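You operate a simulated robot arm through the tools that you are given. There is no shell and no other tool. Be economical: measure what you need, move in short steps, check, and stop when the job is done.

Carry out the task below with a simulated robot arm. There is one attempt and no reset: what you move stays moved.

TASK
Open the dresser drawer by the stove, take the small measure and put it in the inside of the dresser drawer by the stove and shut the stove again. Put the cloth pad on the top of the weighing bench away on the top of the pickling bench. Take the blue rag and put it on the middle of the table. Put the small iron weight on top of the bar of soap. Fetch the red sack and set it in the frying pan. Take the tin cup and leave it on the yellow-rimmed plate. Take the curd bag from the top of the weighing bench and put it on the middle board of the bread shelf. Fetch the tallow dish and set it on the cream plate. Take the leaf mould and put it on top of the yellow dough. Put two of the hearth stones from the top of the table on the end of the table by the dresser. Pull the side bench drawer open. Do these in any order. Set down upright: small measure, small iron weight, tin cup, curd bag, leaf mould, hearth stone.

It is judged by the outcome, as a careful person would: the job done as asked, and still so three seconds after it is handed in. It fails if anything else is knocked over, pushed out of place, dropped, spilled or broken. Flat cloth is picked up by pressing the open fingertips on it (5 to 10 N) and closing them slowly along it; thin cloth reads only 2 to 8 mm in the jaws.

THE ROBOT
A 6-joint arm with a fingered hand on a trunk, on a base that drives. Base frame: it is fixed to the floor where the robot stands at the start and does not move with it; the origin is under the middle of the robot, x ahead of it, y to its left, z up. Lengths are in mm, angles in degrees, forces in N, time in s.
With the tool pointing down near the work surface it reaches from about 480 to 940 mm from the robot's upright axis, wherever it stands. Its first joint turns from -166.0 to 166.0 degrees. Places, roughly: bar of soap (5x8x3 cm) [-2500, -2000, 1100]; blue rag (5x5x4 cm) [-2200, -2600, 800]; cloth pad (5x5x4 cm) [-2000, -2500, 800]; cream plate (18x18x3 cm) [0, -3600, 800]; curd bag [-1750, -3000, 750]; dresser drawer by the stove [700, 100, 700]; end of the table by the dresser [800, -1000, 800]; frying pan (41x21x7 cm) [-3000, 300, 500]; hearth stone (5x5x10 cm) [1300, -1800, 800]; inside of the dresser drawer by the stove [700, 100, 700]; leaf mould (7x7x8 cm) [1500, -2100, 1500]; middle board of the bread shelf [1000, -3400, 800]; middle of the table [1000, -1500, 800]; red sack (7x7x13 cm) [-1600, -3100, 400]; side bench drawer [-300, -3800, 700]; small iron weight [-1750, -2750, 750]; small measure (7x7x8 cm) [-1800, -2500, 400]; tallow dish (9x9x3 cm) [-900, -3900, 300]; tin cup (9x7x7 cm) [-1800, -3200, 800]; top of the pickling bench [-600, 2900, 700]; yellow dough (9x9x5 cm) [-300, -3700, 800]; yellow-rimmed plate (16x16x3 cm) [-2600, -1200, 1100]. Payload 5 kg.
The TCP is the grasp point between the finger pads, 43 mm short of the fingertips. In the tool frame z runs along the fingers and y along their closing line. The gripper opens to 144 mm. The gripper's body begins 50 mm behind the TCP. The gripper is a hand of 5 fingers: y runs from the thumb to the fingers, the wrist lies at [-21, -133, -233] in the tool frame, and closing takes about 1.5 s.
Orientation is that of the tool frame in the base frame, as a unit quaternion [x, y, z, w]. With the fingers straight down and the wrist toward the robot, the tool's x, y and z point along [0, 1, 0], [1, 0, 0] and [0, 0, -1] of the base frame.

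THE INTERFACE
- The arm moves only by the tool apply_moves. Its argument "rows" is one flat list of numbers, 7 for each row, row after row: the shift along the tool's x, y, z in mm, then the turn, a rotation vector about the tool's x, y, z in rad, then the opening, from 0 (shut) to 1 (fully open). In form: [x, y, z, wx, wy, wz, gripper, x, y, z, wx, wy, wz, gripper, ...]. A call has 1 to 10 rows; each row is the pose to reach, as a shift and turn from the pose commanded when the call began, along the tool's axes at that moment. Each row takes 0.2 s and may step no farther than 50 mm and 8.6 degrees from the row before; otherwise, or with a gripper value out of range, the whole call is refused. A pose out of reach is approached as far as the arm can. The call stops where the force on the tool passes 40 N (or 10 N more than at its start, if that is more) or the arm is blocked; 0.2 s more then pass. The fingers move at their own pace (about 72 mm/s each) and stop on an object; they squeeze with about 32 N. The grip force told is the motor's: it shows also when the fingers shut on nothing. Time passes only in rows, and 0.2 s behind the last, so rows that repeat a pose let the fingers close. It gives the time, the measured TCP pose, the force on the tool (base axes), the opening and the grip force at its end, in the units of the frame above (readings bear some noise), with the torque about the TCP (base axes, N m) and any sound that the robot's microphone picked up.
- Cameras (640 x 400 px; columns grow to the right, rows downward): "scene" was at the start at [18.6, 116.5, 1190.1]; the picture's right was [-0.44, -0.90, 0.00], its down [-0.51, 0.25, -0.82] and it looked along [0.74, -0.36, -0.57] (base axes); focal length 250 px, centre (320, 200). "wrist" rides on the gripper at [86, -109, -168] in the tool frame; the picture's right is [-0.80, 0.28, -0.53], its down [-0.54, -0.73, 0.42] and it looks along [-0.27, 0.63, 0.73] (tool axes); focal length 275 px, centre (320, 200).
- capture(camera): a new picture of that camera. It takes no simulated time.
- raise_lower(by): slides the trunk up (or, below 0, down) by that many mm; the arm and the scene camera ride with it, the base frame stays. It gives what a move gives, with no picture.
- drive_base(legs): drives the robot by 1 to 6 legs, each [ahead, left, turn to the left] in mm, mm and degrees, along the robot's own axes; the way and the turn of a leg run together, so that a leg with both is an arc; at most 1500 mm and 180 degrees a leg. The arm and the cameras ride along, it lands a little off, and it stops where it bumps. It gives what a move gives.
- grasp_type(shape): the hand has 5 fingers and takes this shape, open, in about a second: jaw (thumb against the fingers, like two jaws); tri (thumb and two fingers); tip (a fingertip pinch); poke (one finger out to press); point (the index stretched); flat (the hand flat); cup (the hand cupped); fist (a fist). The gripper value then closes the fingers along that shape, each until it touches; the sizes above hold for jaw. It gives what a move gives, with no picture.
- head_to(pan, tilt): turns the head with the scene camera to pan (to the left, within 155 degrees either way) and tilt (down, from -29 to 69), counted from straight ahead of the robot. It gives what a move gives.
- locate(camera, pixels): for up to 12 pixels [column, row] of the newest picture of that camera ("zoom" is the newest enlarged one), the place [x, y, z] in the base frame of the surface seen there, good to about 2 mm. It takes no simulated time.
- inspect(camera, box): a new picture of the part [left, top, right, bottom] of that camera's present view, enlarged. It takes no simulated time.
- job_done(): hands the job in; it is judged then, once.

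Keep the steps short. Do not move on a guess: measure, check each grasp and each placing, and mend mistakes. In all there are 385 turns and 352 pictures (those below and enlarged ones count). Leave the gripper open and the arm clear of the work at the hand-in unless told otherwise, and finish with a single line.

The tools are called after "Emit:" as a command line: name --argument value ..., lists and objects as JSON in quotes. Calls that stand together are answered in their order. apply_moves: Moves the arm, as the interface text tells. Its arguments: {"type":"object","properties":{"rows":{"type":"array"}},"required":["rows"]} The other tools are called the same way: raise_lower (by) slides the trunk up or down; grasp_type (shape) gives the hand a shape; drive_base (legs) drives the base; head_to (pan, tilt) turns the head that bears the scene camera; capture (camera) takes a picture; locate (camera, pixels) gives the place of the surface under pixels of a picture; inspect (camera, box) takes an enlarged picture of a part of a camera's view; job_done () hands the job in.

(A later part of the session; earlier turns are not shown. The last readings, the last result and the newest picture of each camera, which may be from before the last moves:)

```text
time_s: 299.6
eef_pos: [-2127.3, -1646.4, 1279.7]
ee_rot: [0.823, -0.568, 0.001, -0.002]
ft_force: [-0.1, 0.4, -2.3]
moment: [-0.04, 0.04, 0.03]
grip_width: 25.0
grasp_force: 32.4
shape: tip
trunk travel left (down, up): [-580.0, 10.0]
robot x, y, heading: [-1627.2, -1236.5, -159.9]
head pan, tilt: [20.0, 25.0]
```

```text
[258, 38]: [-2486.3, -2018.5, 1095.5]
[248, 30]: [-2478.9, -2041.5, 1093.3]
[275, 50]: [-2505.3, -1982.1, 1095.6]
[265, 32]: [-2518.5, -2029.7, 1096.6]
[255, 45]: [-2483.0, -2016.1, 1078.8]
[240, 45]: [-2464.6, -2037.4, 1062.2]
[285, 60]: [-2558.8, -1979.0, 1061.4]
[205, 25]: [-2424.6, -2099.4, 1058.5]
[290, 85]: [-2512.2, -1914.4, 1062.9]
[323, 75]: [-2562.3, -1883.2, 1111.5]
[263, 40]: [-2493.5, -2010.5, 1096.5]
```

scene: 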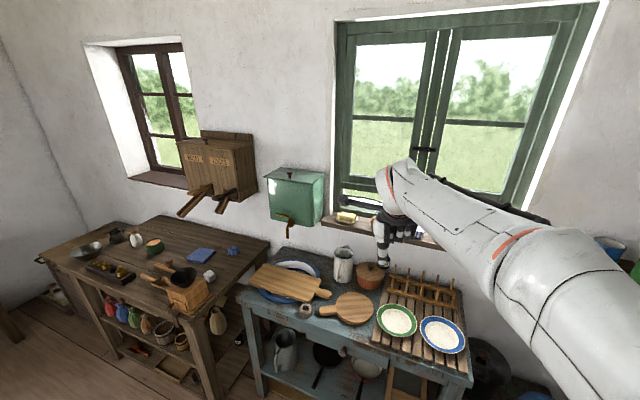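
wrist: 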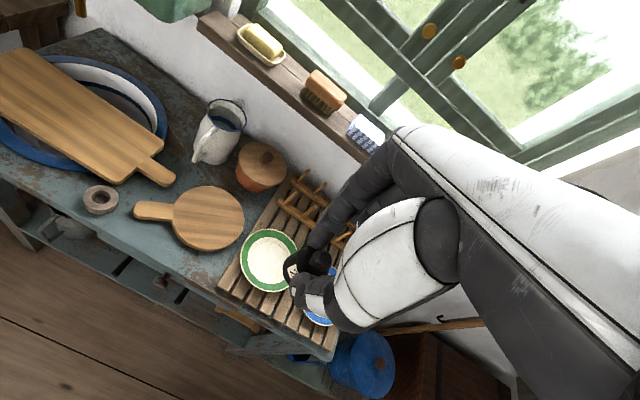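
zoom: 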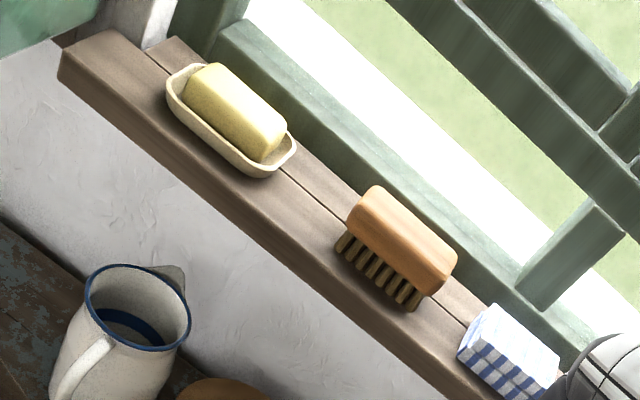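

Measure the blue bench's front edge and legs to see how near the base may stand, and the weight's bottom.

Emit:
locate --camera "scene" --pixels '[[243, 303], [300, 325], [400, 360], [470, 385], [275, 395], [440, 390], [346, 217], [180, 295]]'

Emit:
inspect --camera "scene" --box '[340, 190, 440, 280]'

```text
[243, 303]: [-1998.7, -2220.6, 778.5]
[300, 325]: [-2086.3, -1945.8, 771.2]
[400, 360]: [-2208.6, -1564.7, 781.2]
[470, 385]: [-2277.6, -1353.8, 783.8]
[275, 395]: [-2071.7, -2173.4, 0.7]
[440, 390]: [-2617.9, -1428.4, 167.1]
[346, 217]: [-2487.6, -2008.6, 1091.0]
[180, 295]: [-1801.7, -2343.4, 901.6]
```

```text
4.44 times, centred on (390, 235) of scene
```

zoom: 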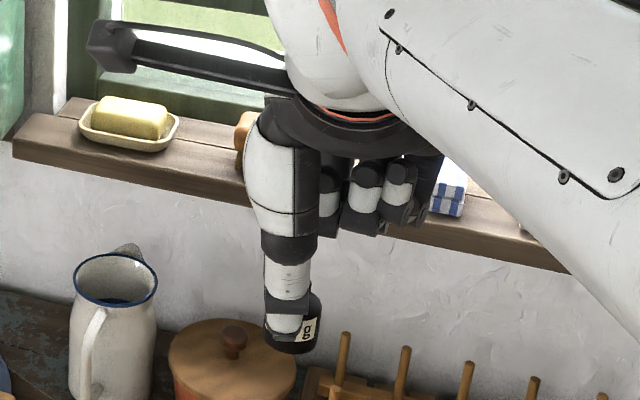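

Emit:
locate --camera "zoom" --pixels '[[290, 350], [280, 348], [300, 345], [290, 335], [313, 330], [290, 300], [135, 105], [160, 120], [100, 105]]'

```text
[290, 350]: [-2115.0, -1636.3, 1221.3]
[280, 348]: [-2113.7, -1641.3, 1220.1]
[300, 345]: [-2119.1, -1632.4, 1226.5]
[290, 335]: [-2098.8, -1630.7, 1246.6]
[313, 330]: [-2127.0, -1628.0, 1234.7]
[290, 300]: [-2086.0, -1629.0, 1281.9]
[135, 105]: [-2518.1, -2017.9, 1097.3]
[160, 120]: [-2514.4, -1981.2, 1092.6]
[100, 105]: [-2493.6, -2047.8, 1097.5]
```

Weight bottom is 60 mm below the TCP; soap centre ≈(-2503,-2016), top 1096. Turn first, then translate in front of the soap.

Emit:
drive_base --legs '[[0, 0, -20], [130, 547, 0]]'

Emit:
capture --camera "wrist"

Emit:
head_to --pan 10 --tilt 25

Emit:
capture --camera "scene"

```text
time_s: 303.9
eef_pos: [-2372.4, -1993.9, 1279.2]
ee_rot: [0.709, -0.705, 0.001, -0.001]
ft_force: [-0.4, -0.1, -2.7]
moment: [0.0, 0.02, 0.04]
grip_width: 25.2
grasp_force: 31.8
shape: tip
trunk travel left (down, up): [-580.0, 10.0]
robot x, y, heading: [-1752.4, -1778.7, 179.7]
head pan, tilt: [20.0, 25.0]
```

```text
185 pictures are left
```

wrist: 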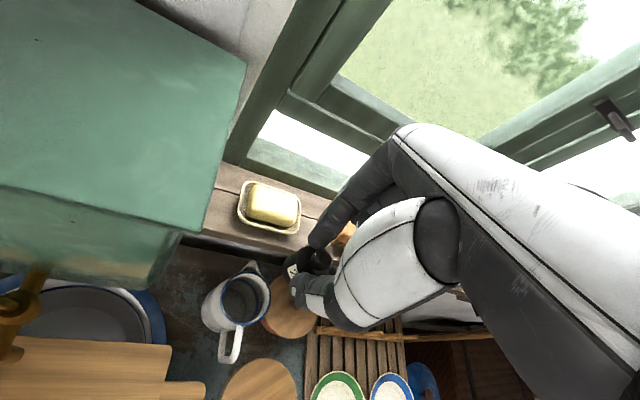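

```text
time_s: 304.6
eef_pos: [-2372.8, -1993.3, 1278.9]
ee_rot: [0.709, -0.705, 0.0, -0.001]
ft_force: [-0.2, -0.4, -1.9]
moment: [0.0, -0.02, 0.05]
grip_width: 25.0
grasp_force: 31.7
shape: tip
trunk travel left (down, up): [-580.0, 10.0]
robot x, y, heading: [-1755.2, -1784.9, 179.6]
head pan, tilt: [10.0, 25.0]
```

```text
184 pictures are left
```

scene: 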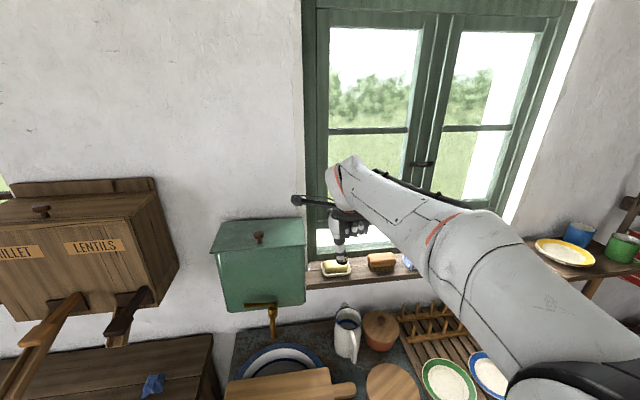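

Emit:
inspect --camera "wrist" --box '[220, 160, 340, 260]'

Emit:
locate --camera "zoom" --pixels '[[205, 125], [400, 175], [160, 220], [380, 285], [280, 200], [270, 160], [280, 250], [170, 170], [390, 230]]'

```text
4.00 times, centred on (280, 210) of wrist
```

zoom: 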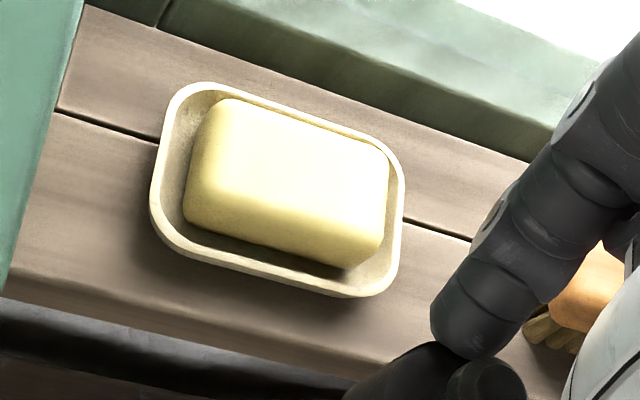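

```text
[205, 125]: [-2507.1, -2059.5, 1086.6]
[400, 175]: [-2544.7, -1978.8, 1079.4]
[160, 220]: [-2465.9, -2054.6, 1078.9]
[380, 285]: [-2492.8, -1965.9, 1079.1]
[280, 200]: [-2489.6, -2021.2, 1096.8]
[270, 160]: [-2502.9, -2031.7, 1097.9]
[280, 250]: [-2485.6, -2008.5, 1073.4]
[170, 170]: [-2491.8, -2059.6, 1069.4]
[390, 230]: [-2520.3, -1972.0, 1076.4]
```

Soap centre (-2504,-2021), top 1097. Move over it, then lower to 3–4 mm above.

Emit:
apply_moves --rows '[9, 40, 0, 0, 0, 0, 0, 18, 80, 0, 0, 0, 0, 0, 27, 115, 0, 0, 0, 0, 0, 27.5, 131.5, 20, 0, 0, 0, 0, 27.5, 131.5, 60, 0, 0, 0, 0, 27.5, 131.5, 95, 0, 0, 0, 0, 27.5, 131.5, 110, 0, 0, 0, 0, 27.5, 131.5, 116, 0, 0, 0, 0, 27.5, 131.5, 116, 0, 0, 0, 0]'

Emit:
inspect --camera "scene" --box '[280, 200, 420, 300]'

Emit:
inspect --camera "wrist" --box '[220, 180, 400, 320]'

```text
time_s: 306.6
eef_pos: [-2502.9, -2023.4, 1163.2]
ee_rot: [0.709, -0.705, 0.001, -0.002]
ft_force: [0.1, 0.0, -1.2]
moment: [-0.01, 0.02, 0.04]
grip_width: 25.3
grasp_force: 31.7
shape: tip
trunk travel left (down, up): [-580.0, 10.0]
robot x, y, heading: [-1755.6, -1787.1, 179.9]
head pan, tilt: [10.0, 25.0]
```

```text
4.00 times, centred on (350, 250) of scene
```

zoom: 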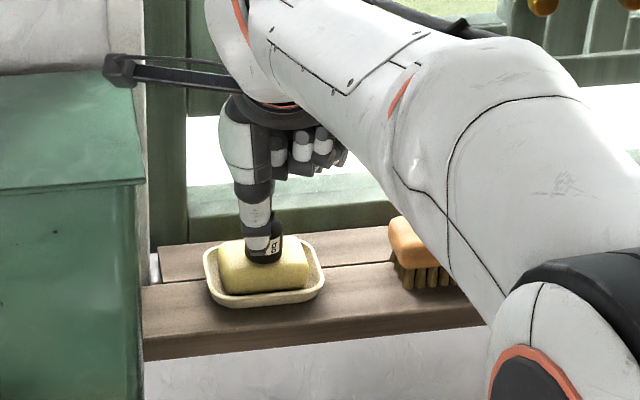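

```text
2.86 times, centred on (310, 250) of wrist
```

zoom: 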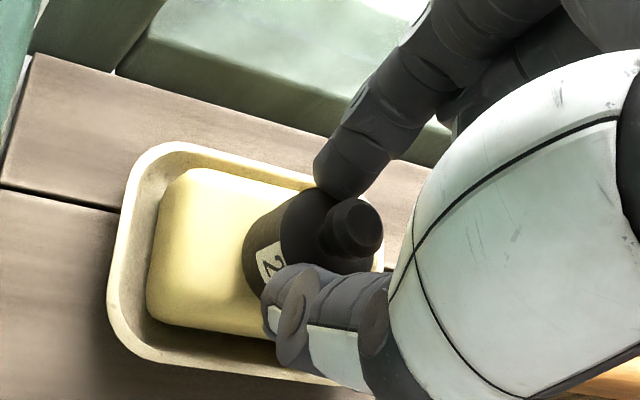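

Centred over the soap. Lower gently until contact.

Emit:
apply_moves --rows '[0, 0, 3, 0, 0, 0, 0, 0, 0, 5, 0, 0, 0, 0, 0, 0, 6.5, 0, 0, 0, 0, 0, 0, 6.5, 0, 0, 0, 0]'

```text
time_s: 307.6
eef_pos: [-2502.9, -2022.4, 1159.8]
ee_rot: [0.71, -0.704, 0.001, 0.001]
ft_force: [0.3, -1.6, 8.9]
moment: [-0.01, -0.08, 0.04]
grip_width: 25.2
grasp_force: 31.6
shape: tip
trunk travel left (down, up): [-580.0, 10.0]
robot x, y, heading: [-1755.3, -1783.6, 179.7]
head pan, tilt: [10.0, 25.0]
```

Contact (9 N). Ease up 2 mm and open.

Emit:
apply_moves --rows '[0, 0, -2, 0, 0, 0, 0, 0, 0, -2, 0, 0, 0, 0.15, 0, 0, -2, 0, 0, 0, 0.25, 0, 0, -2, 0, 0, 0, 0.35, 0, 0, -2, 0, 0, 0, 0.42, 0, 0, -2, 0, 0, 0, 0.42]'

Emit:
inspect --camera "wrist" --box '[220, 180, 400, 320]'

```text
time_s: 309.0
eef_pos: [-2501.6, -2022.9, 1160.6]
ee_rot: [0.71, -0.705, 0.002, -0.001]
ft_force: [0.0, -0.7, -0.3]
moment: [0.01, 0.0, 0.0]
grip_width: 59.9
grasp_force: 0.1
shape: tip
trunk travel left (down, up): [-580.0, 10.0]
robot x, y, heading: [-1756.5, -1785.0, 179.4]
head pan, tilt: [10.0, 25.0]
```

```text
2.86 times, centred on (310, 250) of wrist
```

zoom: 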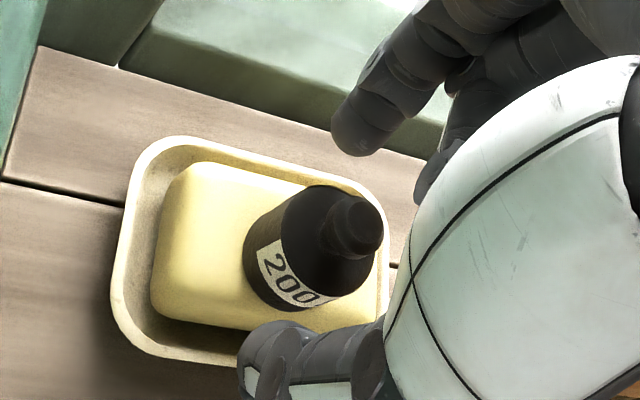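

Weight stands on the soap. Lift straight up and away.

Emit:
apply_moves --rows '[0, 0, -15, 0, 0, 0, 0.45, 0, 0, -45, 0, 0, 0, 0.45, 0, -20, -85, 0, 0, 0, 0.45, 0, -60, -115, 0, 0, 0, 0.45, 0, -105, -120, 0, 0, 0, 0.45, 0, -150, -120, 0, 0, 0, 0.45]'

Emit:
capture --camera "wrist"

Emit:
inspect --camera "scene" --box '[280, 200, 420, 300]'

```text
time_s: 310.4
eef_pos: [-2350.6, -2023.0, 1281.0]
ee_rot: [0.71, -0.705, 0.001, 0.0]
ft_force: [0.6, 0.9, 0.9]
moment: [-0.03, 0.07, 0.02]
grip_width: 64.5
grasp_force: 0.1
shape: tip
trunk travel left (down, up): [-580.0, 10.0]
robot x, y, heading: [-1755.3, -1783.7, 179.5]
head pan, tilt: [10.0, 25.0]
```

```text
179 pictures are left
```

wrist: 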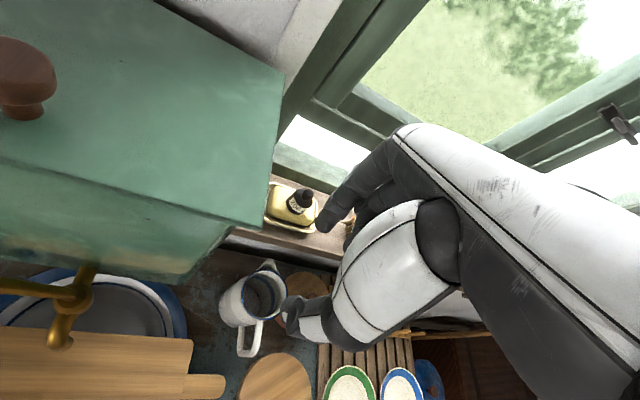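

```text
4.00 times, centred on (350, 250) of scene
```

zoom: 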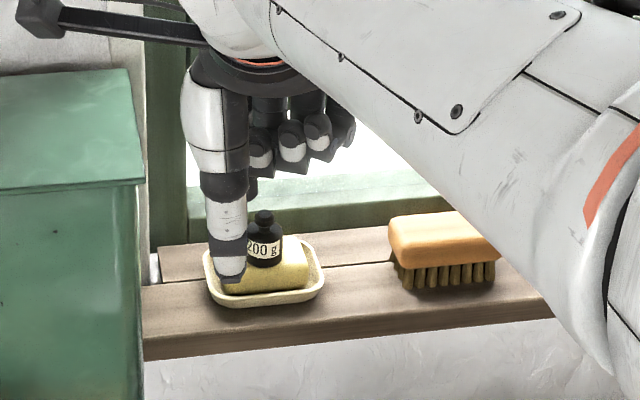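

Weight is on the soap. Next the tin cup: back away and go in front of the weighing bench's left part.

Emit:
drive_base --legs '[[-400, 0, 0], [-150, 1180, 0]]'

Emit:
raise_lower --by -230

Emit:
capture --camera "wrist"

Emit:
head_to --pan 15 --tilt 35

Emit:
capture --camera "scene"

```text
time_s: 318.6
eef_pos: [-1802.2, -3209.0, 1280.4]
ee_rot: [0.711, -0.703, 0.001, 0.0]
ft_force: [0.3, -0.4, 0.1]
moment: [-0.02, 0.01, 0.0]
grip_width: 64.8
grasp_force: 0.0
shape: tip
trunk travel left (down, up): [-580.0, 10.0]
robot x, y, heading: [-1207.3, -2966.9, 180.2]
head pan, tilt: [10.0, 25.0]
```

```text
time_s: 321.0
eef_pos: [-1802.1, -3209.7, 1050.1]
ee_rot: [0.711, -0.703, 0.0, 0.0]
ft_force: [0.4, 0.1, -0.2]
moment: [0.0, 0.02, -0.01]
grip_width: 64.7
grasp_force: 0.1
shape: tip
trunk travel left (down, up): [-350.0, 240.0]
robot x, y, heading: [-1205.2, -2966.2, 180.0]
head pan, tilt: [10.0, 25.0]
```

```text
177 pictures are left
```

wrist: 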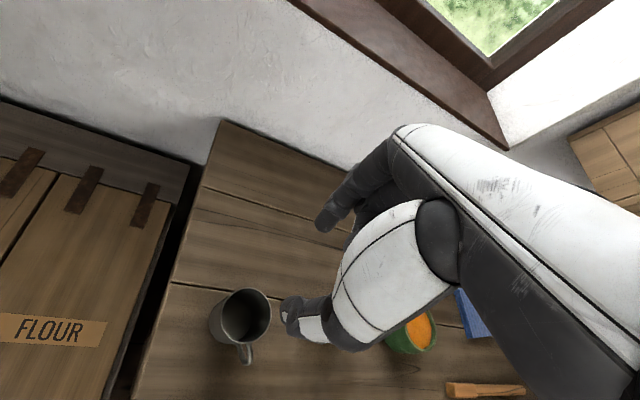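

```text
time_s: 321.7
eef_pos: [-1801.9, -3210.4, 1049.9]
ee_rot: [0.711, -0.703, 0.001, 0.0]
ft_force: [-0.1, 0.0, 0.0]
moment: [0.01, 0.01, 0.0]
grip_width: 64.8
grasp_force: 0.1
shape: tip
trunk travel left (down, up): [-350.0, 240.0]
robot x, y, heading: [-1206.1, -2962.5, 179.6]
head pan, tilt: [15.0, 35.0]
```

```text
176 pictures are left
```

scene: 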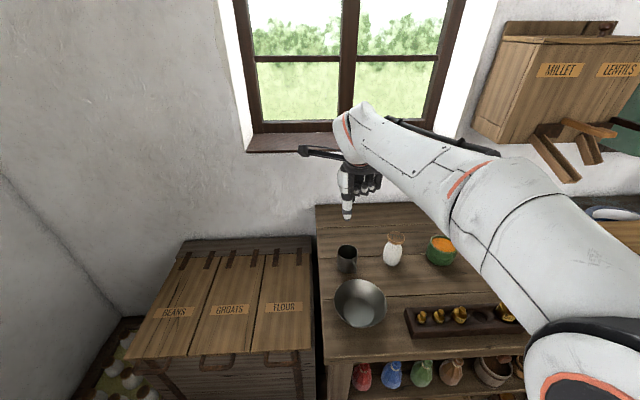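

Emit:
inspect --camera "wrist" --box '[180, 250, 320, 390]'

Emit:
locate --camera "zoom" --pixels '[[300, 180], [410, 200], [340, 280], [150, 230], [260, 350], [300, 400], [310, 460], [270, 240], [340, 300], [160, 180], [230, 290]]'

Emit:
locate --camera "scene" --pixels '[[360, 282], [340, 285], [347, 248], [347, 272], [360, 325], [335, 300], [384, 300]]'

```text
2.86 times, centred on (250, 320) of wrist
```

zoom: 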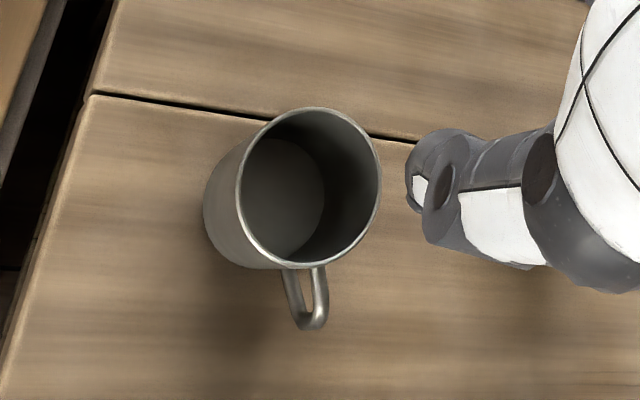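

```text
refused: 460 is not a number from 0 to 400
```

```text
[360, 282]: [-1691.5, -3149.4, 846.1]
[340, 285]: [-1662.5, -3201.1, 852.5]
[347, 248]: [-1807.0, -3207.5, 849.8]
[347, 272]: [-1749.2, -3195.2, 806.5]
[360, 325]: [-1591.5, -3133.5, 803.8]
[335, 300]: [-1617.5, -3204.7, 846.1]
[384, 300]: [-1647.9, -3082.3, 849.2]
```

Emit:
locate --camera "zoom" --pixels '[[310, 110], [377, 170], [240, 180], [300, 262], [355, 240], [265, 130], [305, 325], [322, 280], [285, 290], [285, 190]]'

Emit:
locate --camera "scene" --pixels '[[360, 279], [348, 280], [375, 280], [350, 283]]'

```text
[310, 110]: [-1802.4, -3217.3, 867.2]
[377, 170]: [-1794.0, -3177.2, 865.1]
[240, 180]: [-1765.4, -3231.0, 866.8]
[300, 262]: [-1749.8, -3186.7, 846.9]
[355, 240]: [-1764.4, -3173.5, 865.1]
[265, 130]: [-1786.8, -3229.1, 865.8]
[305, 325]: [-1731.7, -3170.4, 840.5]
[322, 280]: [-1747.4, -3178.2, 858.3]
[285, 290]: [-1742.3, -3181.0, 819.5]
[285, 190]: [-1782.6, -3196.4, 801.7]
```

```text
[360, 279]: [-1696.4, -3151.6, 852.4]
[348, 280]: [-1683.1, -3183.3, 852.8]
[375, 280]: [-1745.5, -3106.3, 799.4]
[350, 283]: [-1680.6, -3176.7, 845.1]
```

Cup centre (-1776,-3202), Ø62, rim z 866, handle toward (+0.8,+0.6). I'll pinch it across, perpendicular to the handle: turn the hand by 54° and come over it.

Emit:
apply_moves --rows '[-2, -5, 0, 0, 0, 0.14, 0.65, -3, -10, 0, 0, 0, 0.28, 0.65, -5, -15, 0, 0, 0, 0.42, 0.65, -6, -20, 0, 0, 0, 0.56, 0.65, -7, -24, 0, 0, 0, 0.7, 0.65, -8.4, -26, 20, 0, 0, 0.84, 0.65, -8.4, -26, 60, 0, 0, 0.942, 0.65, -8.4, -26, 90, 0, 0, 0.942, 0.65, -8.4, -26, 90, 0, 0, 0.942, 0.65]'

Emit:
capture --camera "wrist"

Emit:
inspect --camera "scene" --box '[280, 180, 440, 320]'

```text
time_s: 323.7
eef_pos: [-1777.2, -3200.5, 958.7]
ee_rot: [-0.314, 0.949, 0.0, 0.001]
ft_force: [0.1, 0.2, 0.6]
moment: [-0.01, -0.04, 0.02]
grip_width: 93.2
grasp_force: 0.1
shape: tip
trunk travel left (down, up): [-350.0, 240.0]
robot x, y, heading: [-1205.4, -2965.3, 179.6]
head pan, tilt: [15.0, 35.0]
```

```text
174 pictures are left
```

wrist: 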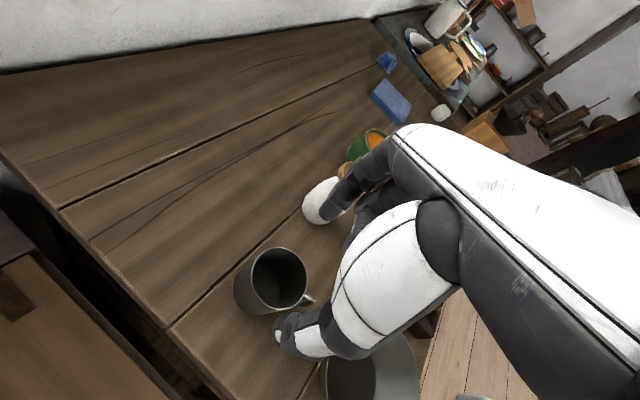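

```text
2.86 times, centred on (360, 250) of scene
```

zoom: 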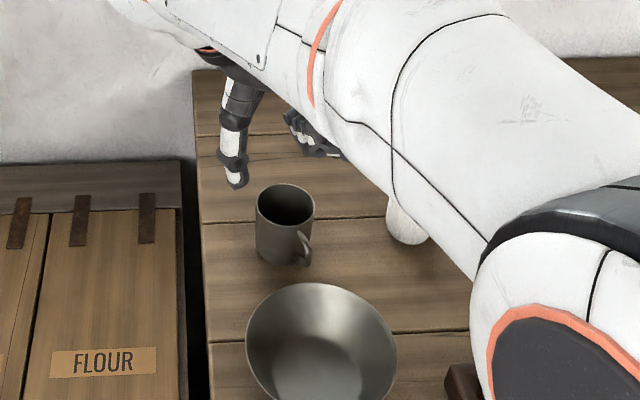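

Cup rim is centred below the TCP (278,275). Descend to z≈873 and close.

Emit:
apply_moves --rows '[0, 0, 30, 0, 0, 0, 0.65, 0, 0, 60, 0, 0, 0, 0.65, 0, 0, 85, 0, 0, 0, 0.65, 0, 0, 85, 0, 0, 0, 0.5, 0, 0, 85, 0, 0, 0, 0.4, 0, 0, 85, 0, 0, 0, 0.3, 0, 0, 85, 0, 0, 0, 0.3, 0, 0, 85, 0, 0, 0, 0.3]'

Emit:
capture --camera "wrist"

Emit:
inspect --camera "scene" --box '[280, 180, 440, 320]'

```text
time_s: 325.5
eef_pos: [-1776.8, -3201.7, 872.8]
ee_rot: [-0.315, 0.949, -0.001, 0.001]
ft_force: [0.0, -0.3, 0.1]
moment: [0.01, 0.02, 0.01]
grip_width: 56.1
grasp_force: 31.5
shape: tip
trunk travel left (down, up): [-350.0, 240.0]
robot x, y, heading: [-1210.4, -2967.4, 179.7]
head pan, tilt: [15.0, 35.0]
```

```text
172 pictures are left
```

wrist: 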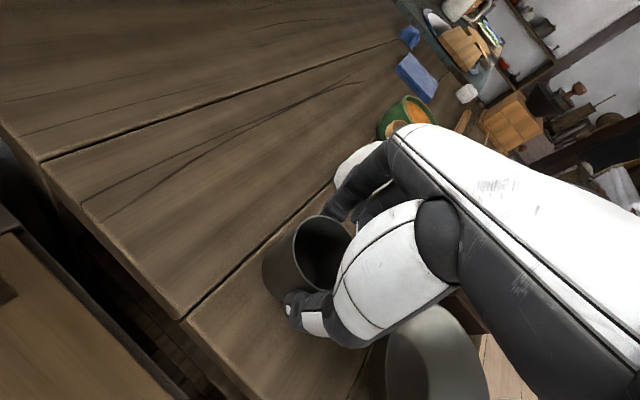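

```text
2.86 times, centred on (360, 250) of scene
```

zoom: 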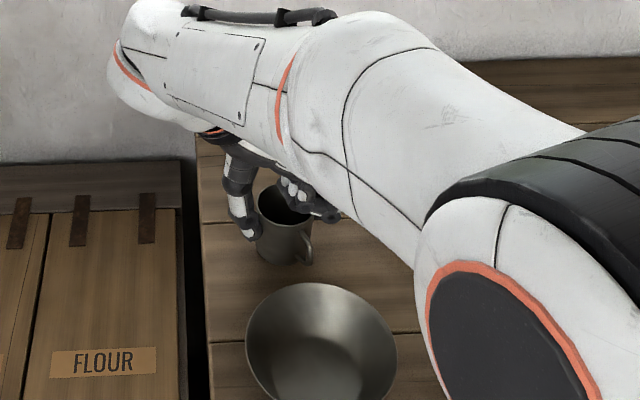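

Gripped. Lift and check.

Emit:
apply_moves --rows '[0, 0, -10, 0, 0, 0, 0.25, 0, 0, -30, 0, 0, 0, 0.25, 0, 0, -70, 0, 0, 0, 0.25, 0, 0, -110, 0, 0, 0, 0.25, 0, 0, -150, 0, 0, 0, 0.25]'

Emit:
capture --camera "wrist"

Emit:
inspect --camera "scene" --box '[280, 120, 460, 300]'

```text
time_s: 326.7
eef_pos: [-1776.2, -3201.5, 1024.9]
ee_rot: [-0.315, 0.949, 0.0, 0.002]
ft_force: [0.2, 0.2, -0.6]
moment: [0.01, 0.02, -0.01]
grip_width: 56.2
grasp_force: 32.0
shape: tip
trunk travel left (down, up): [-350.0, 240.0]
robot x, y, heading: [-1206.8, -2970.5, 180.0]
head pan, tilt: [15.0, 35.0]
```

```text
170 pictures are left
```

wrist: 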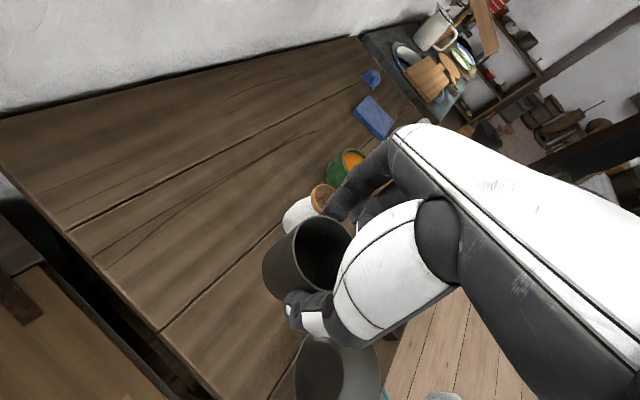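

```text
2.22 times, centred on (370, 210) of scene
```

zoom: 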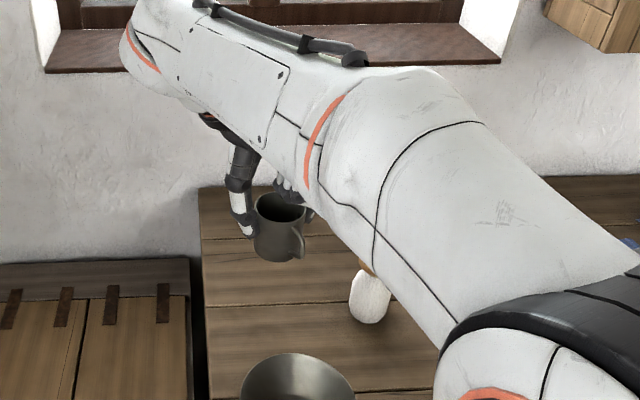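

Cup held upright. Turn the hand back, raise the trunk, and drive to the plate's shelf area.

Emit:
apply_moves --rows '[0, 0, -5, 0, 0, -0.14, 0.25, 0, 0, -10, 0, 0, -0.28, 0.25, 0, 0, -15, 0, 0, -0.42, 0.25, 0, 0, -20, 0, 0, -0.56, 0.25, 0, 0, -20, 0, 0, -0.7, 0.25, 0, 0, -20, 0, 0, -0.84, 0.25, 0, 0, -20, 0, 0, -0.942, 0.25]'

Emit:
raise_lower --by 235

Emit:
drive_base --legs '[[-200, 0, 0], [0, -1450, 0], [200, -450, 0]]'

Emit:
head_to --pan -5 --tilt 25

Emit:
capture --camera "scene"

Emit:
capture --camera "wrist"

```text
time_s: 328.3
eef_pos: [-1777.2, -3200.0, 1045.6]
ee_rot: [0.712, -0.702, 0.0, 0.0]
ft_force: [0.0, -0.3, -0.2]
moment: [0.01, -0.01, -0.01]
grip_width: 56.2
grasp_force: 32.0
shape: tip
trunk travel left (down, up): [-350.0, 240.0]
robot x, y, heading: [-1204.6, -2966.2, 180.2]
head pan, tilt: [15.0, 35.0]
```

```text
time_s: 330.8
eef_pos: [-1775.6, -3202.1, 1280.0]
ee_rot: [0.711, -0.703, 0.001, -0.001]
ft_force: [0.2, 1.0, -0.9]
moment: [0.01, 0.01, -0.03]
grip_width: 56.2
grasp_force: 32.0
shape: tip
trunk travel left (down, up): [-585.0, 5.0]
robot x, y, heading: [-1205.6, -2962.5, 179.8]
head pan, tilt: [15.0, 35.0]
```

```text
time_s: 341.8
eef_pos: [-1739.6, -1238.7, 1278.8]
ee_rot: [-0.696, 0.718, 0.0, 0.001]
ft_force: [-0.1, 0.2, 0.2]
moment: [-0.06, 0.0, 0.0]
grip_width: 56.2
grasp_force: 32.2
shape: tip
trunk travel left (down, up): [-585.0, 5.0]
robot x, y, heading: [-1160.8, -1028.6, 177.3]
head pan, tilt: [15.0, 35.0]
```

```text
time_s: 342.6
eef_pos: [-1740.3, -1239.6, 1279.0]
ee_rot: [-0.696, 0.718, -0.001, 0.001]
ft_force: [0.6, 0.2, -0.8]
moment: [0.02, 0.0, -0.02]
grip_width: 55.9
grasp_force: 32.5
shape: tip
trunk travel left (down, up): [-585.0, 5.0]
robot x, y, heading: [-1160.8, -1027.6, 177.4]
head pan, tilt: [-5.0, 25.0]
```

```text
168 pictures are left
```

scene: 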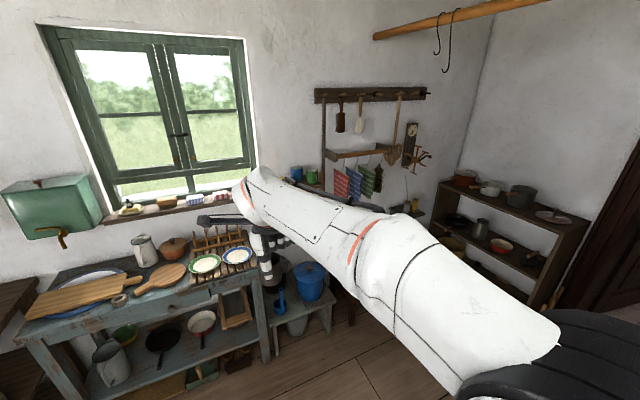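

```text
167 pictures are left
```

wrist: 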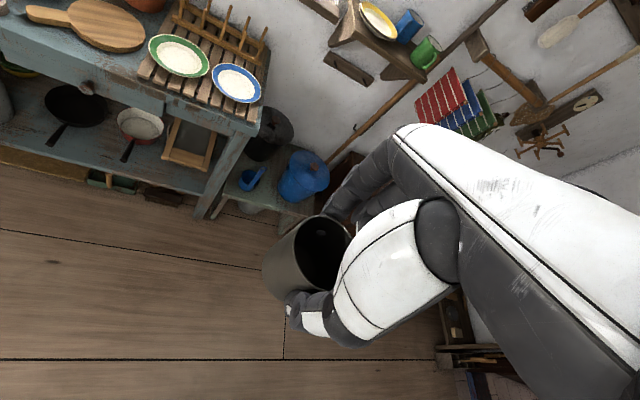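

The yellow-rimmed plate is on a small wall shelf at wrist (378,18). Measure it.

Emit:
inspect --camera "wrist" --box '[300, 0, 480, 110]'

Emit:
locate --camera "wrist" --pixels '[[378, 18], [365, 12], [390, 30], [370, 5], [395, 35], [405, 25], [425, 52], [350, 28], [410, 78], [350, 70], [330, 150], [300, 190]]'

```text
3.56 times, centred on (390, 55) of wrist
```

zoom: 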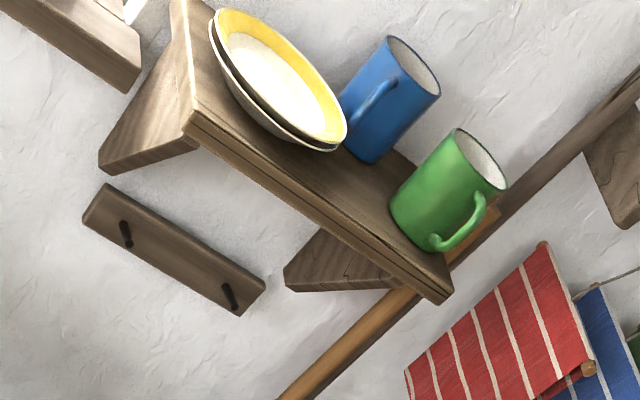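

```text
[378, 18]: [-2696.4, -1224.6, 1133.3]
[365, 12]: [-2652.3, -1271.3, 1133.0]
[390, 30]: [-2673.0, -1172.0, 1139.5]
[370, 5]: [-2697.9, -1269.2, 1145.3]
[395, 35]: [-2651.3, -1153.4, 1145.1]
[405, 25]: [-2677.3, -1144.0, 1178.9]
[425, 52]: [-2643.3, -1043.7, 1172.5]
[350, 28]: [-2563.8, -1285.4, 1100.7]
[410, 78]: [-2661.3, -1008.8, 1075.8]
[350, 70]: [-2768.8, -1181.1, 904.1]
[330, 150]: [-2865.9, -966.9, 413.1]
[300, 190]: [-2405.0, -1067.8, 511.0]
```

Plate centre ≈(-2668,-1215), floor z≈1133, resting on another plate. Drive forward 740 mm, watching for the bucket stool.

Emit:
drive_base --legs '[[740, 0, 0]]'

Emit:
capture --camera "wrist"

Emit:
head_to --pan 10 --tilt 35

Emit:
capture --camera "scene"

```text
time_s: 346.6
eef_pos: [-2458.5, -1220.4, 1279.7]
ee_rot: [-0.701, 0.713, -0.001, 0.001]
ft_force: [0.3, 0.0, 0.8]
moment: [-0.02, -0.03, 0.02]
grip_width: 56.0
grasp_force: 31.6
shape: tip
trunk travel left (down, up): [-585.0, 5.0]
robot x, y, heading: [-1882.0, -1000.0, 178.2]
head pan, tilt: [-5.0, 25.0]
```

```text
165 pictures are left
```

wrist: 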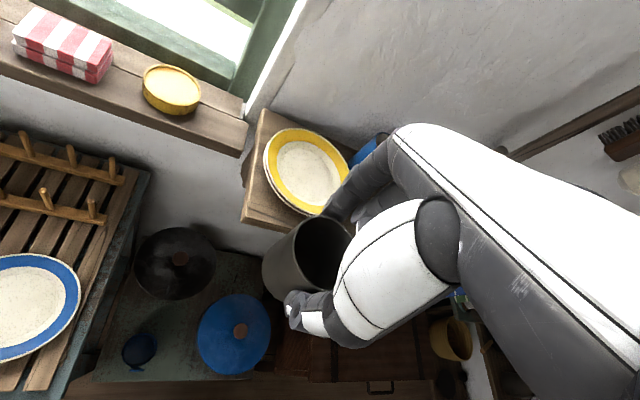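

```text
time_s: 347.3
eef_pos: [-2458.4, -1220.6, 1278.6]
ee_rot: [-0.701, 0.713, 0.0, 0.001]
ft_force: [0.3, 0.3, -0.9]
moment: [0.03, -0.01, -0.04]
grip_width: 55.9
grasp_force: 31.9
shape: tip
trunk travel left (down, up): [-585.0, 5.0]
robot x, y, heading: [-1881.3, -1000.4, 178.3]
head pan, tilt: [10.0, 35.0]
```

```text
164 pictures are left
```

scene: 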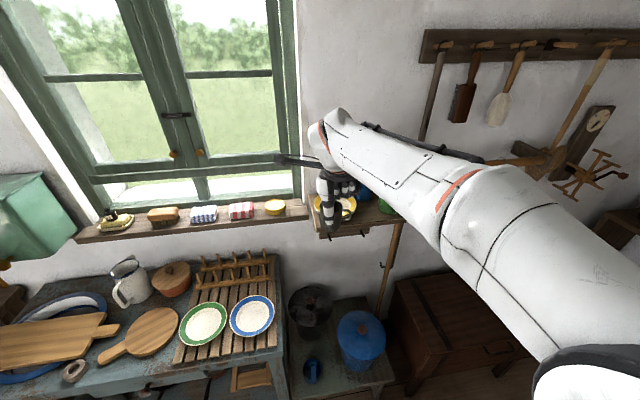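

Emit:
locate --camera "wrist" --pixels '[[267, 162], [280, 137], [300, 129], [325, 138], [345, 160], [270, 185], [290, 205], [308, 172], [320, 185], [295, 165], [310, 215]]'

```text
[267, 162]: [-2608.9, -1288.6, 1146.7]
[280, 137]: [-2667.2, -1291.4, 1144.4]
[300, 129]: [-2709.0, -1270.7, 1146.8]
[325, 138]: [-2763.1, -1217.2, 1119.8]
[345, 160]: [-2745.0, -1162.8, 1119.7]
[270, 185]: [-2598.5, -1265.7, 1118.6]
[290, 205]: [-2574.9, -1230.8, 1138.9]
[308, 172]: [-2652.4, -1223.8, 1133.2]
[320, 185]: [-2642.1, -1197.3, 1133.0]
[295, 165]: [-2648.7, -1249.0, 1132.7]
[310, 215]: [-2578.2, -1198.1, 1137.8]
```

Plate centre ≈(-2651,-1222). Drive 50 more, then extend over the plate.

Emit:
drive_base --legs '[[50, 0, 0]]'

Emit:
apply_moves --rows '[1, 35, 0, 0, 0, 0, 0.25, 2, 70, 0, 0, 0, 0, 0.25, 3, 105, 0, 0, 0, 0, 0.25, 4, 140, 0, 0, 0, 0, 0.25]'

Emit:
capture --camera "wrist"

Emit:
inspect --camera "scene" --box '[260, 120, 440, 260]'

```text
time_s: 348.3
eef_pos: [-2509.6, -1219.1, 1279.1]
ee_rot: [-0.701, 0.713, -0.002, 0.001]
ft_force: [-0.3, -0.2, -0.2]
moment: [-0.02, -0.05, 0.0]
grip_width: 55.9
grasp_force: 32.4
shape: tip
trunk travel left (down, up): [-585.0, 5.0]
robot x, y, heading: [-1930.9, -1003.1, 178.2]
head pan, tilt: [10.0, 35.0]
```

```text
time_s: 349.3
eef_pos: [-2651.2, -1220.7, 1277.6]
ee_rot: [-0.701, 0.714, -0.002, 0.001]
ft_force: [-0.9, -0.2, -0.7]
moment: [-0.01, -0.04, 0.02]
grip_width: 56.1
grasp_force: 31.5
shape: tip
trunk travel left (down, up): [-585.0, 5.0]
robot x, y, heading: [-1933.1, -1001.2, 178.4]
head pan, tilt: [10.0, 35.0]
```

```text
163 pictures are left
```

wrist: 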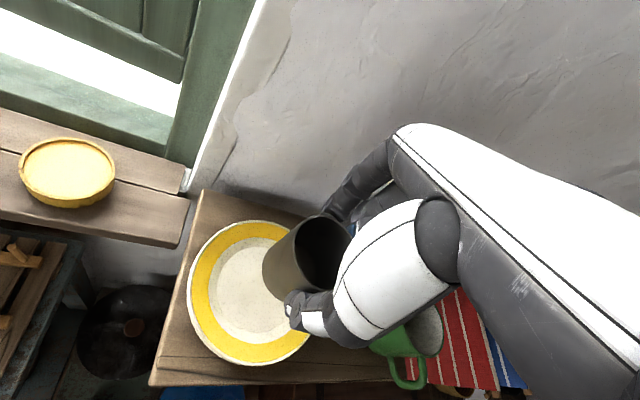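

```text
2.86 times, centred on (350, 190) of scene
```

zoom: 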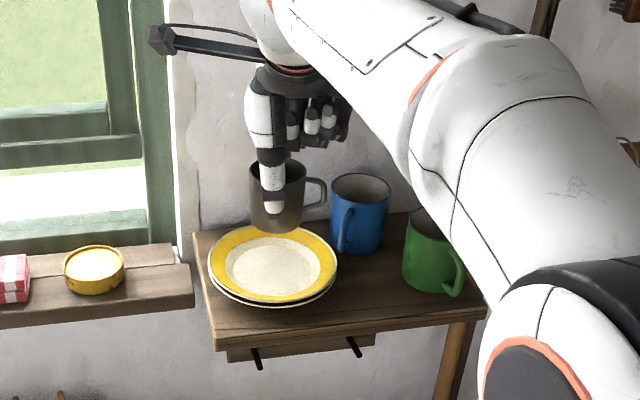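

Blue cup stands close to where the handle points; turn the hand ~35° so the handle points forward-right. Re-measure the plate too.

Emit:
apply_moves --rows '[0, 0, 0, 0, 0, 0.14, 0.25, 0, 0, 0, 0, 0, 0.28, 0.25, 0, 0, 0, 0, 0, 0.42, 0.25, 0, 0, 0, 0, 0, 0.56, 0.25, 0, 0, 0, 0, 0, 0.64, 0.25, 0, 0, 0, 0, 0, 0.64, 0.25]'

Emit:
capture --camera "wrist"

Emit:
inspect --camera "scene" --box '[260, 120, 440, 260]'

Emit:
locate --camera "zoom" --pixels '[[213, 262], [333, 268], [270, 302], [235, 295], [310, 295], [245, 235], [272, 268], [320, 195], [300, 180], [360, 250], [335, 215]]'

```text
time_s: 350.7
eef_pos: [-2648.7, -1219.4, 1279.0]
ee_rot: [-0.441, 0.897, 0.0, 0.001]
ft_force: [-0.5, 0.3, -1.2]
moment: [-0.01, -0.03, -0.01]
grip_width: 56.2
grasp_force: 32.3
shape: tip
trunk travel left (down, up): [-585.0, 5.0]
robot x, y, heading: [-1931.2, -1001.3, 178.4]
head pan, tilt: [10.0, 35.0]
```

```text
161 pictures are left
```

wrist: 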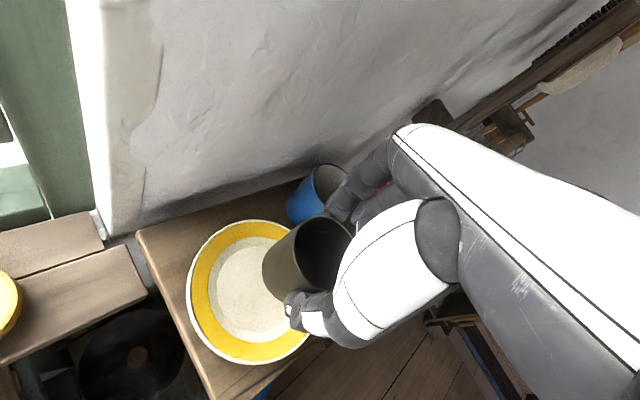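

```text
2.86 times, centred on (350, 190) of scene
```

zoom: 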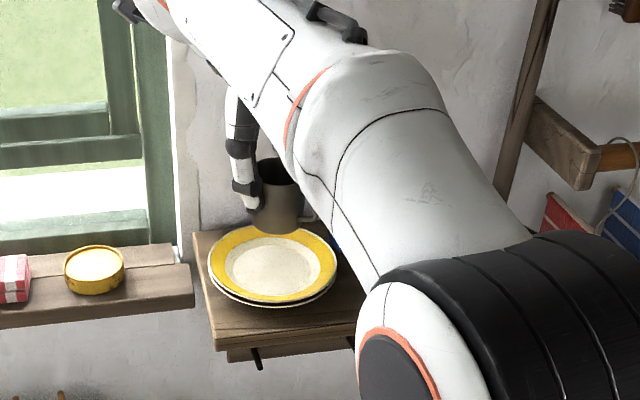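

```text
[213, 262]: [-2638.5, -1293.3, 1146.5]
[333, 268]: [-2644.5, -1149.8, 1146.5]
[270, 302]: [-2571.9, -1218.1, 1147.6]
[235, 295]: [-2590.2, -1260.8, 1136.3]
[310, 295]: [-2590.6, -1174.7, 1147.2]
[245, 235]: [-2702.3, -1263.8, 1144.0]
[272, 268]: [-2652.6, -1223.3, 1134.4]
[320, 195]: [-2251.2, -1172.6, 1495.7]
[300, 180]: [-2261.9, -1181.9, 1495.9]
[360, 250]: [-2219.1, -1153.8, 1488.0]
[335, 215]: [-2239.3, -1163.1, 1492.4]
```

Plate centre (-2645,-1221) — aligned within 4 mm. Lower to ~7 mm above, then contact.

Emit:
apply_moves --rows '[0, -3, 25, 0, 0, 0, 0.25, 0, -3, 50, 0, 0, 0, 0.25, 0, -3, 63, 0, 0, 0, 0.25, 0, -3, 68, 0, 0, 0, 0.25, 0, -3, 71, 0, 0, 0, 0.25, 0, -3, 71, 0, 0, 0, 0.25]'

Emit:
capture --camera "wrist"

Emit:
inspect --camera "scene" --box '[290, 150, 410, 260]'

```text
time_s: 352.1
eef_pos: [-2645.9, -1222.2, 1208.6]
ee_rot: [-0.442, 0.897, -0.001, 0.002]
ft_force: [-0.1, 0.7, -0.2]
moment: [0.0, 0.02, 0.0]
grip_width: 55.9
grasp_force: 32.4
shape: tip
trunk travel left (down, up): [-585.0, 5.0]
robot x, y, heading: [-1931.7, -995.7, 178.5]
head pan, tilt: [10.0, 35.0]
```

```text
159 pictures are left
```

wrist: 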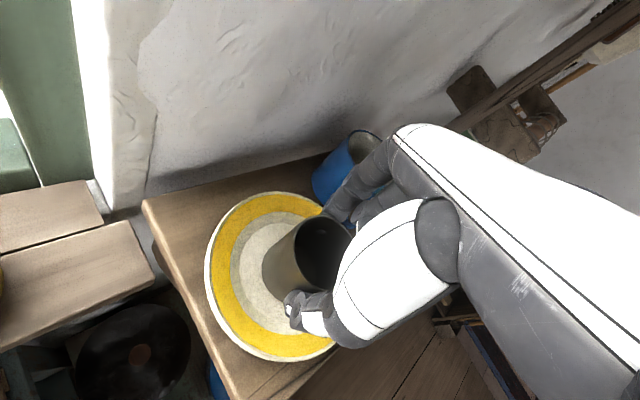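

```text
3.64 times, centred on (350, 205) of scene
```

zoom: 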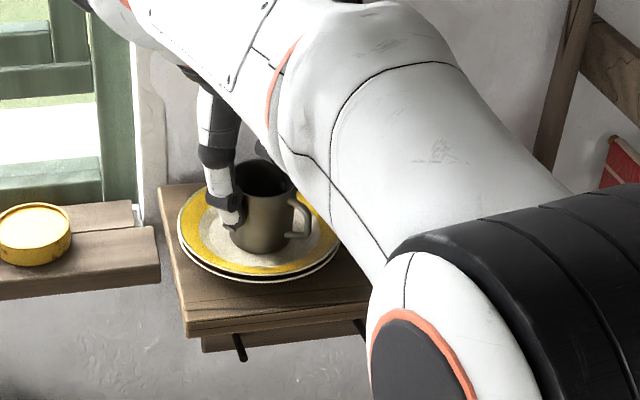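

Nearly down and centred. Last couple of mm until contact, then open.

Emit:
apply_moves --rows '[0, 0, 1.5, 0, 0, 0, 0.25, 0, 0, 3, 0, 0, 0, 0.25, 0, 0, 3, 0, 0, 0, 0.25]'

```text
time_s: 352.9
eef_pos: [-2644.6, -1221.5, 1206.1]
ee_rot: [-0.441, 0.897, 0.0, 0.0]
ft_force: [-1.1, 0.6, 7.9]
moment: [-0.03, 0.07, 0.04]
grip_width: 56.1
grasp_force: 32.0
shape: tip
trunk travel left (down, up): [-585.0, 5.0]
robot x, y, heading: [-1930.9, -1002.0, 178.2]
head pan, tilt: [10.0, 35.0]
```

Emit:
apply_moves --rows '[0, 0, -1, 0, 0, 0, 0.3, 0, 0, -1, 0, 0, 0, 0.45, 0, 0, -1, 0, 0, 0, 0.52, 0, 0, -1, 0, 0, 0, 0.55, 0, 0, -1, 0, 0, 0, 0.55]'

Emit:
capture --camera "wrist"

```text
time_s: 354.1
eef_pos: [-2648.1, -1220.8, 1204.4]
ee_rot: [-0.442, 0.897, 0.0, 0.001]
ft_force: [0.3, -0.9, -0.1]
moment: [0.01, 0.01, 0.03]
grip_width: 78.5
grasp_force: 0.0
shape: tip
trunk travel left (down, up): [-585.0, 5.0]
robot x, y, heading: [-1928.7, -999.7, 178.4]
head pan, tilt: [10.0, 35.0]
```

```text
157 pictures are left
```

wrist: 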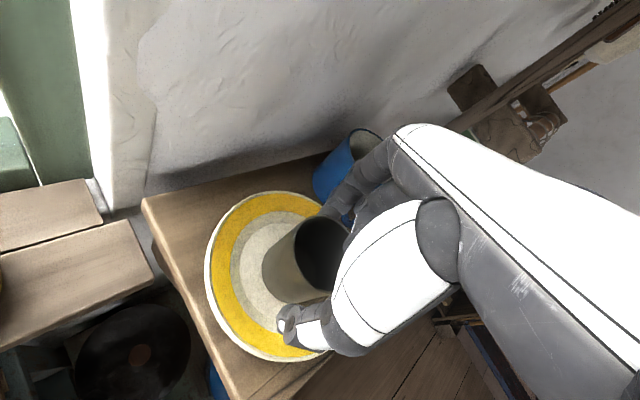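

Released; cup stands. Lift straight up, then retreat.

Emit:
apply_moves --rows '[0, 0, -10, 0, 0, 0, 0.55, 0, 0, -35, 0, 0, 0, 0.55, 0, 0, -65, 0, 0, 0, 0.55, 0, -15, -95, 0, 0, 0, 0.55, 0, -45, -105, 0, 0, 0, 0.55, 0, -85, -105, 0, 0, 0, 0.55]'

Emit:
inspect --camera "scene" --box '[290, 150, 410, 260]'

Emit:
capture --camera "wrist"

```text
time_s: 355.5
eef_pos: [-2578.5, -1273.1, 1311.2]
ee_rot: [-0.441, 0.898, -0.001, 0.001]
ft_force: [0.6, 0.6, 0.8]
moment: [-0.04, 0.06, -0.01]
grip_width: 78.8
grasp_force: 0.1
shape: tip
trunk travel left (down, up): [-585.0, 5.0]
robot x, y, heading: [-1933.4, -999.3, 178.5]
head pan, tilt: [10.0, 35.0]
```

```text
3.64 times, centred on (350, 205) of scene
```

zoom: 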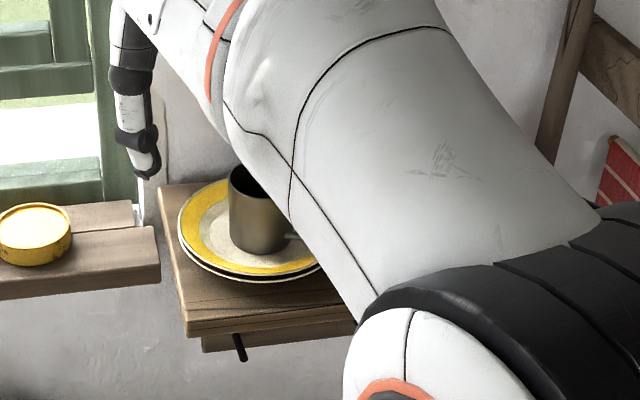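

```text
155 pictures are left
```

wrist: 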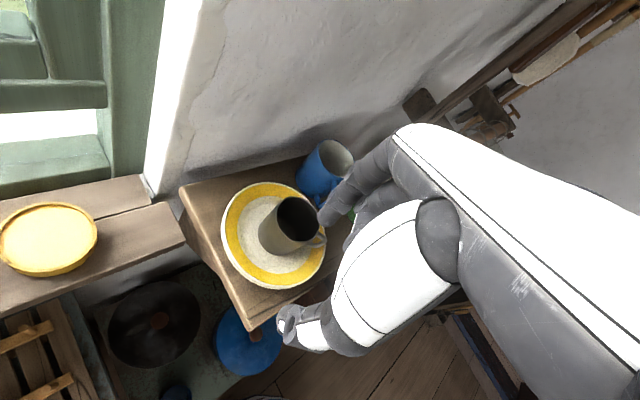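

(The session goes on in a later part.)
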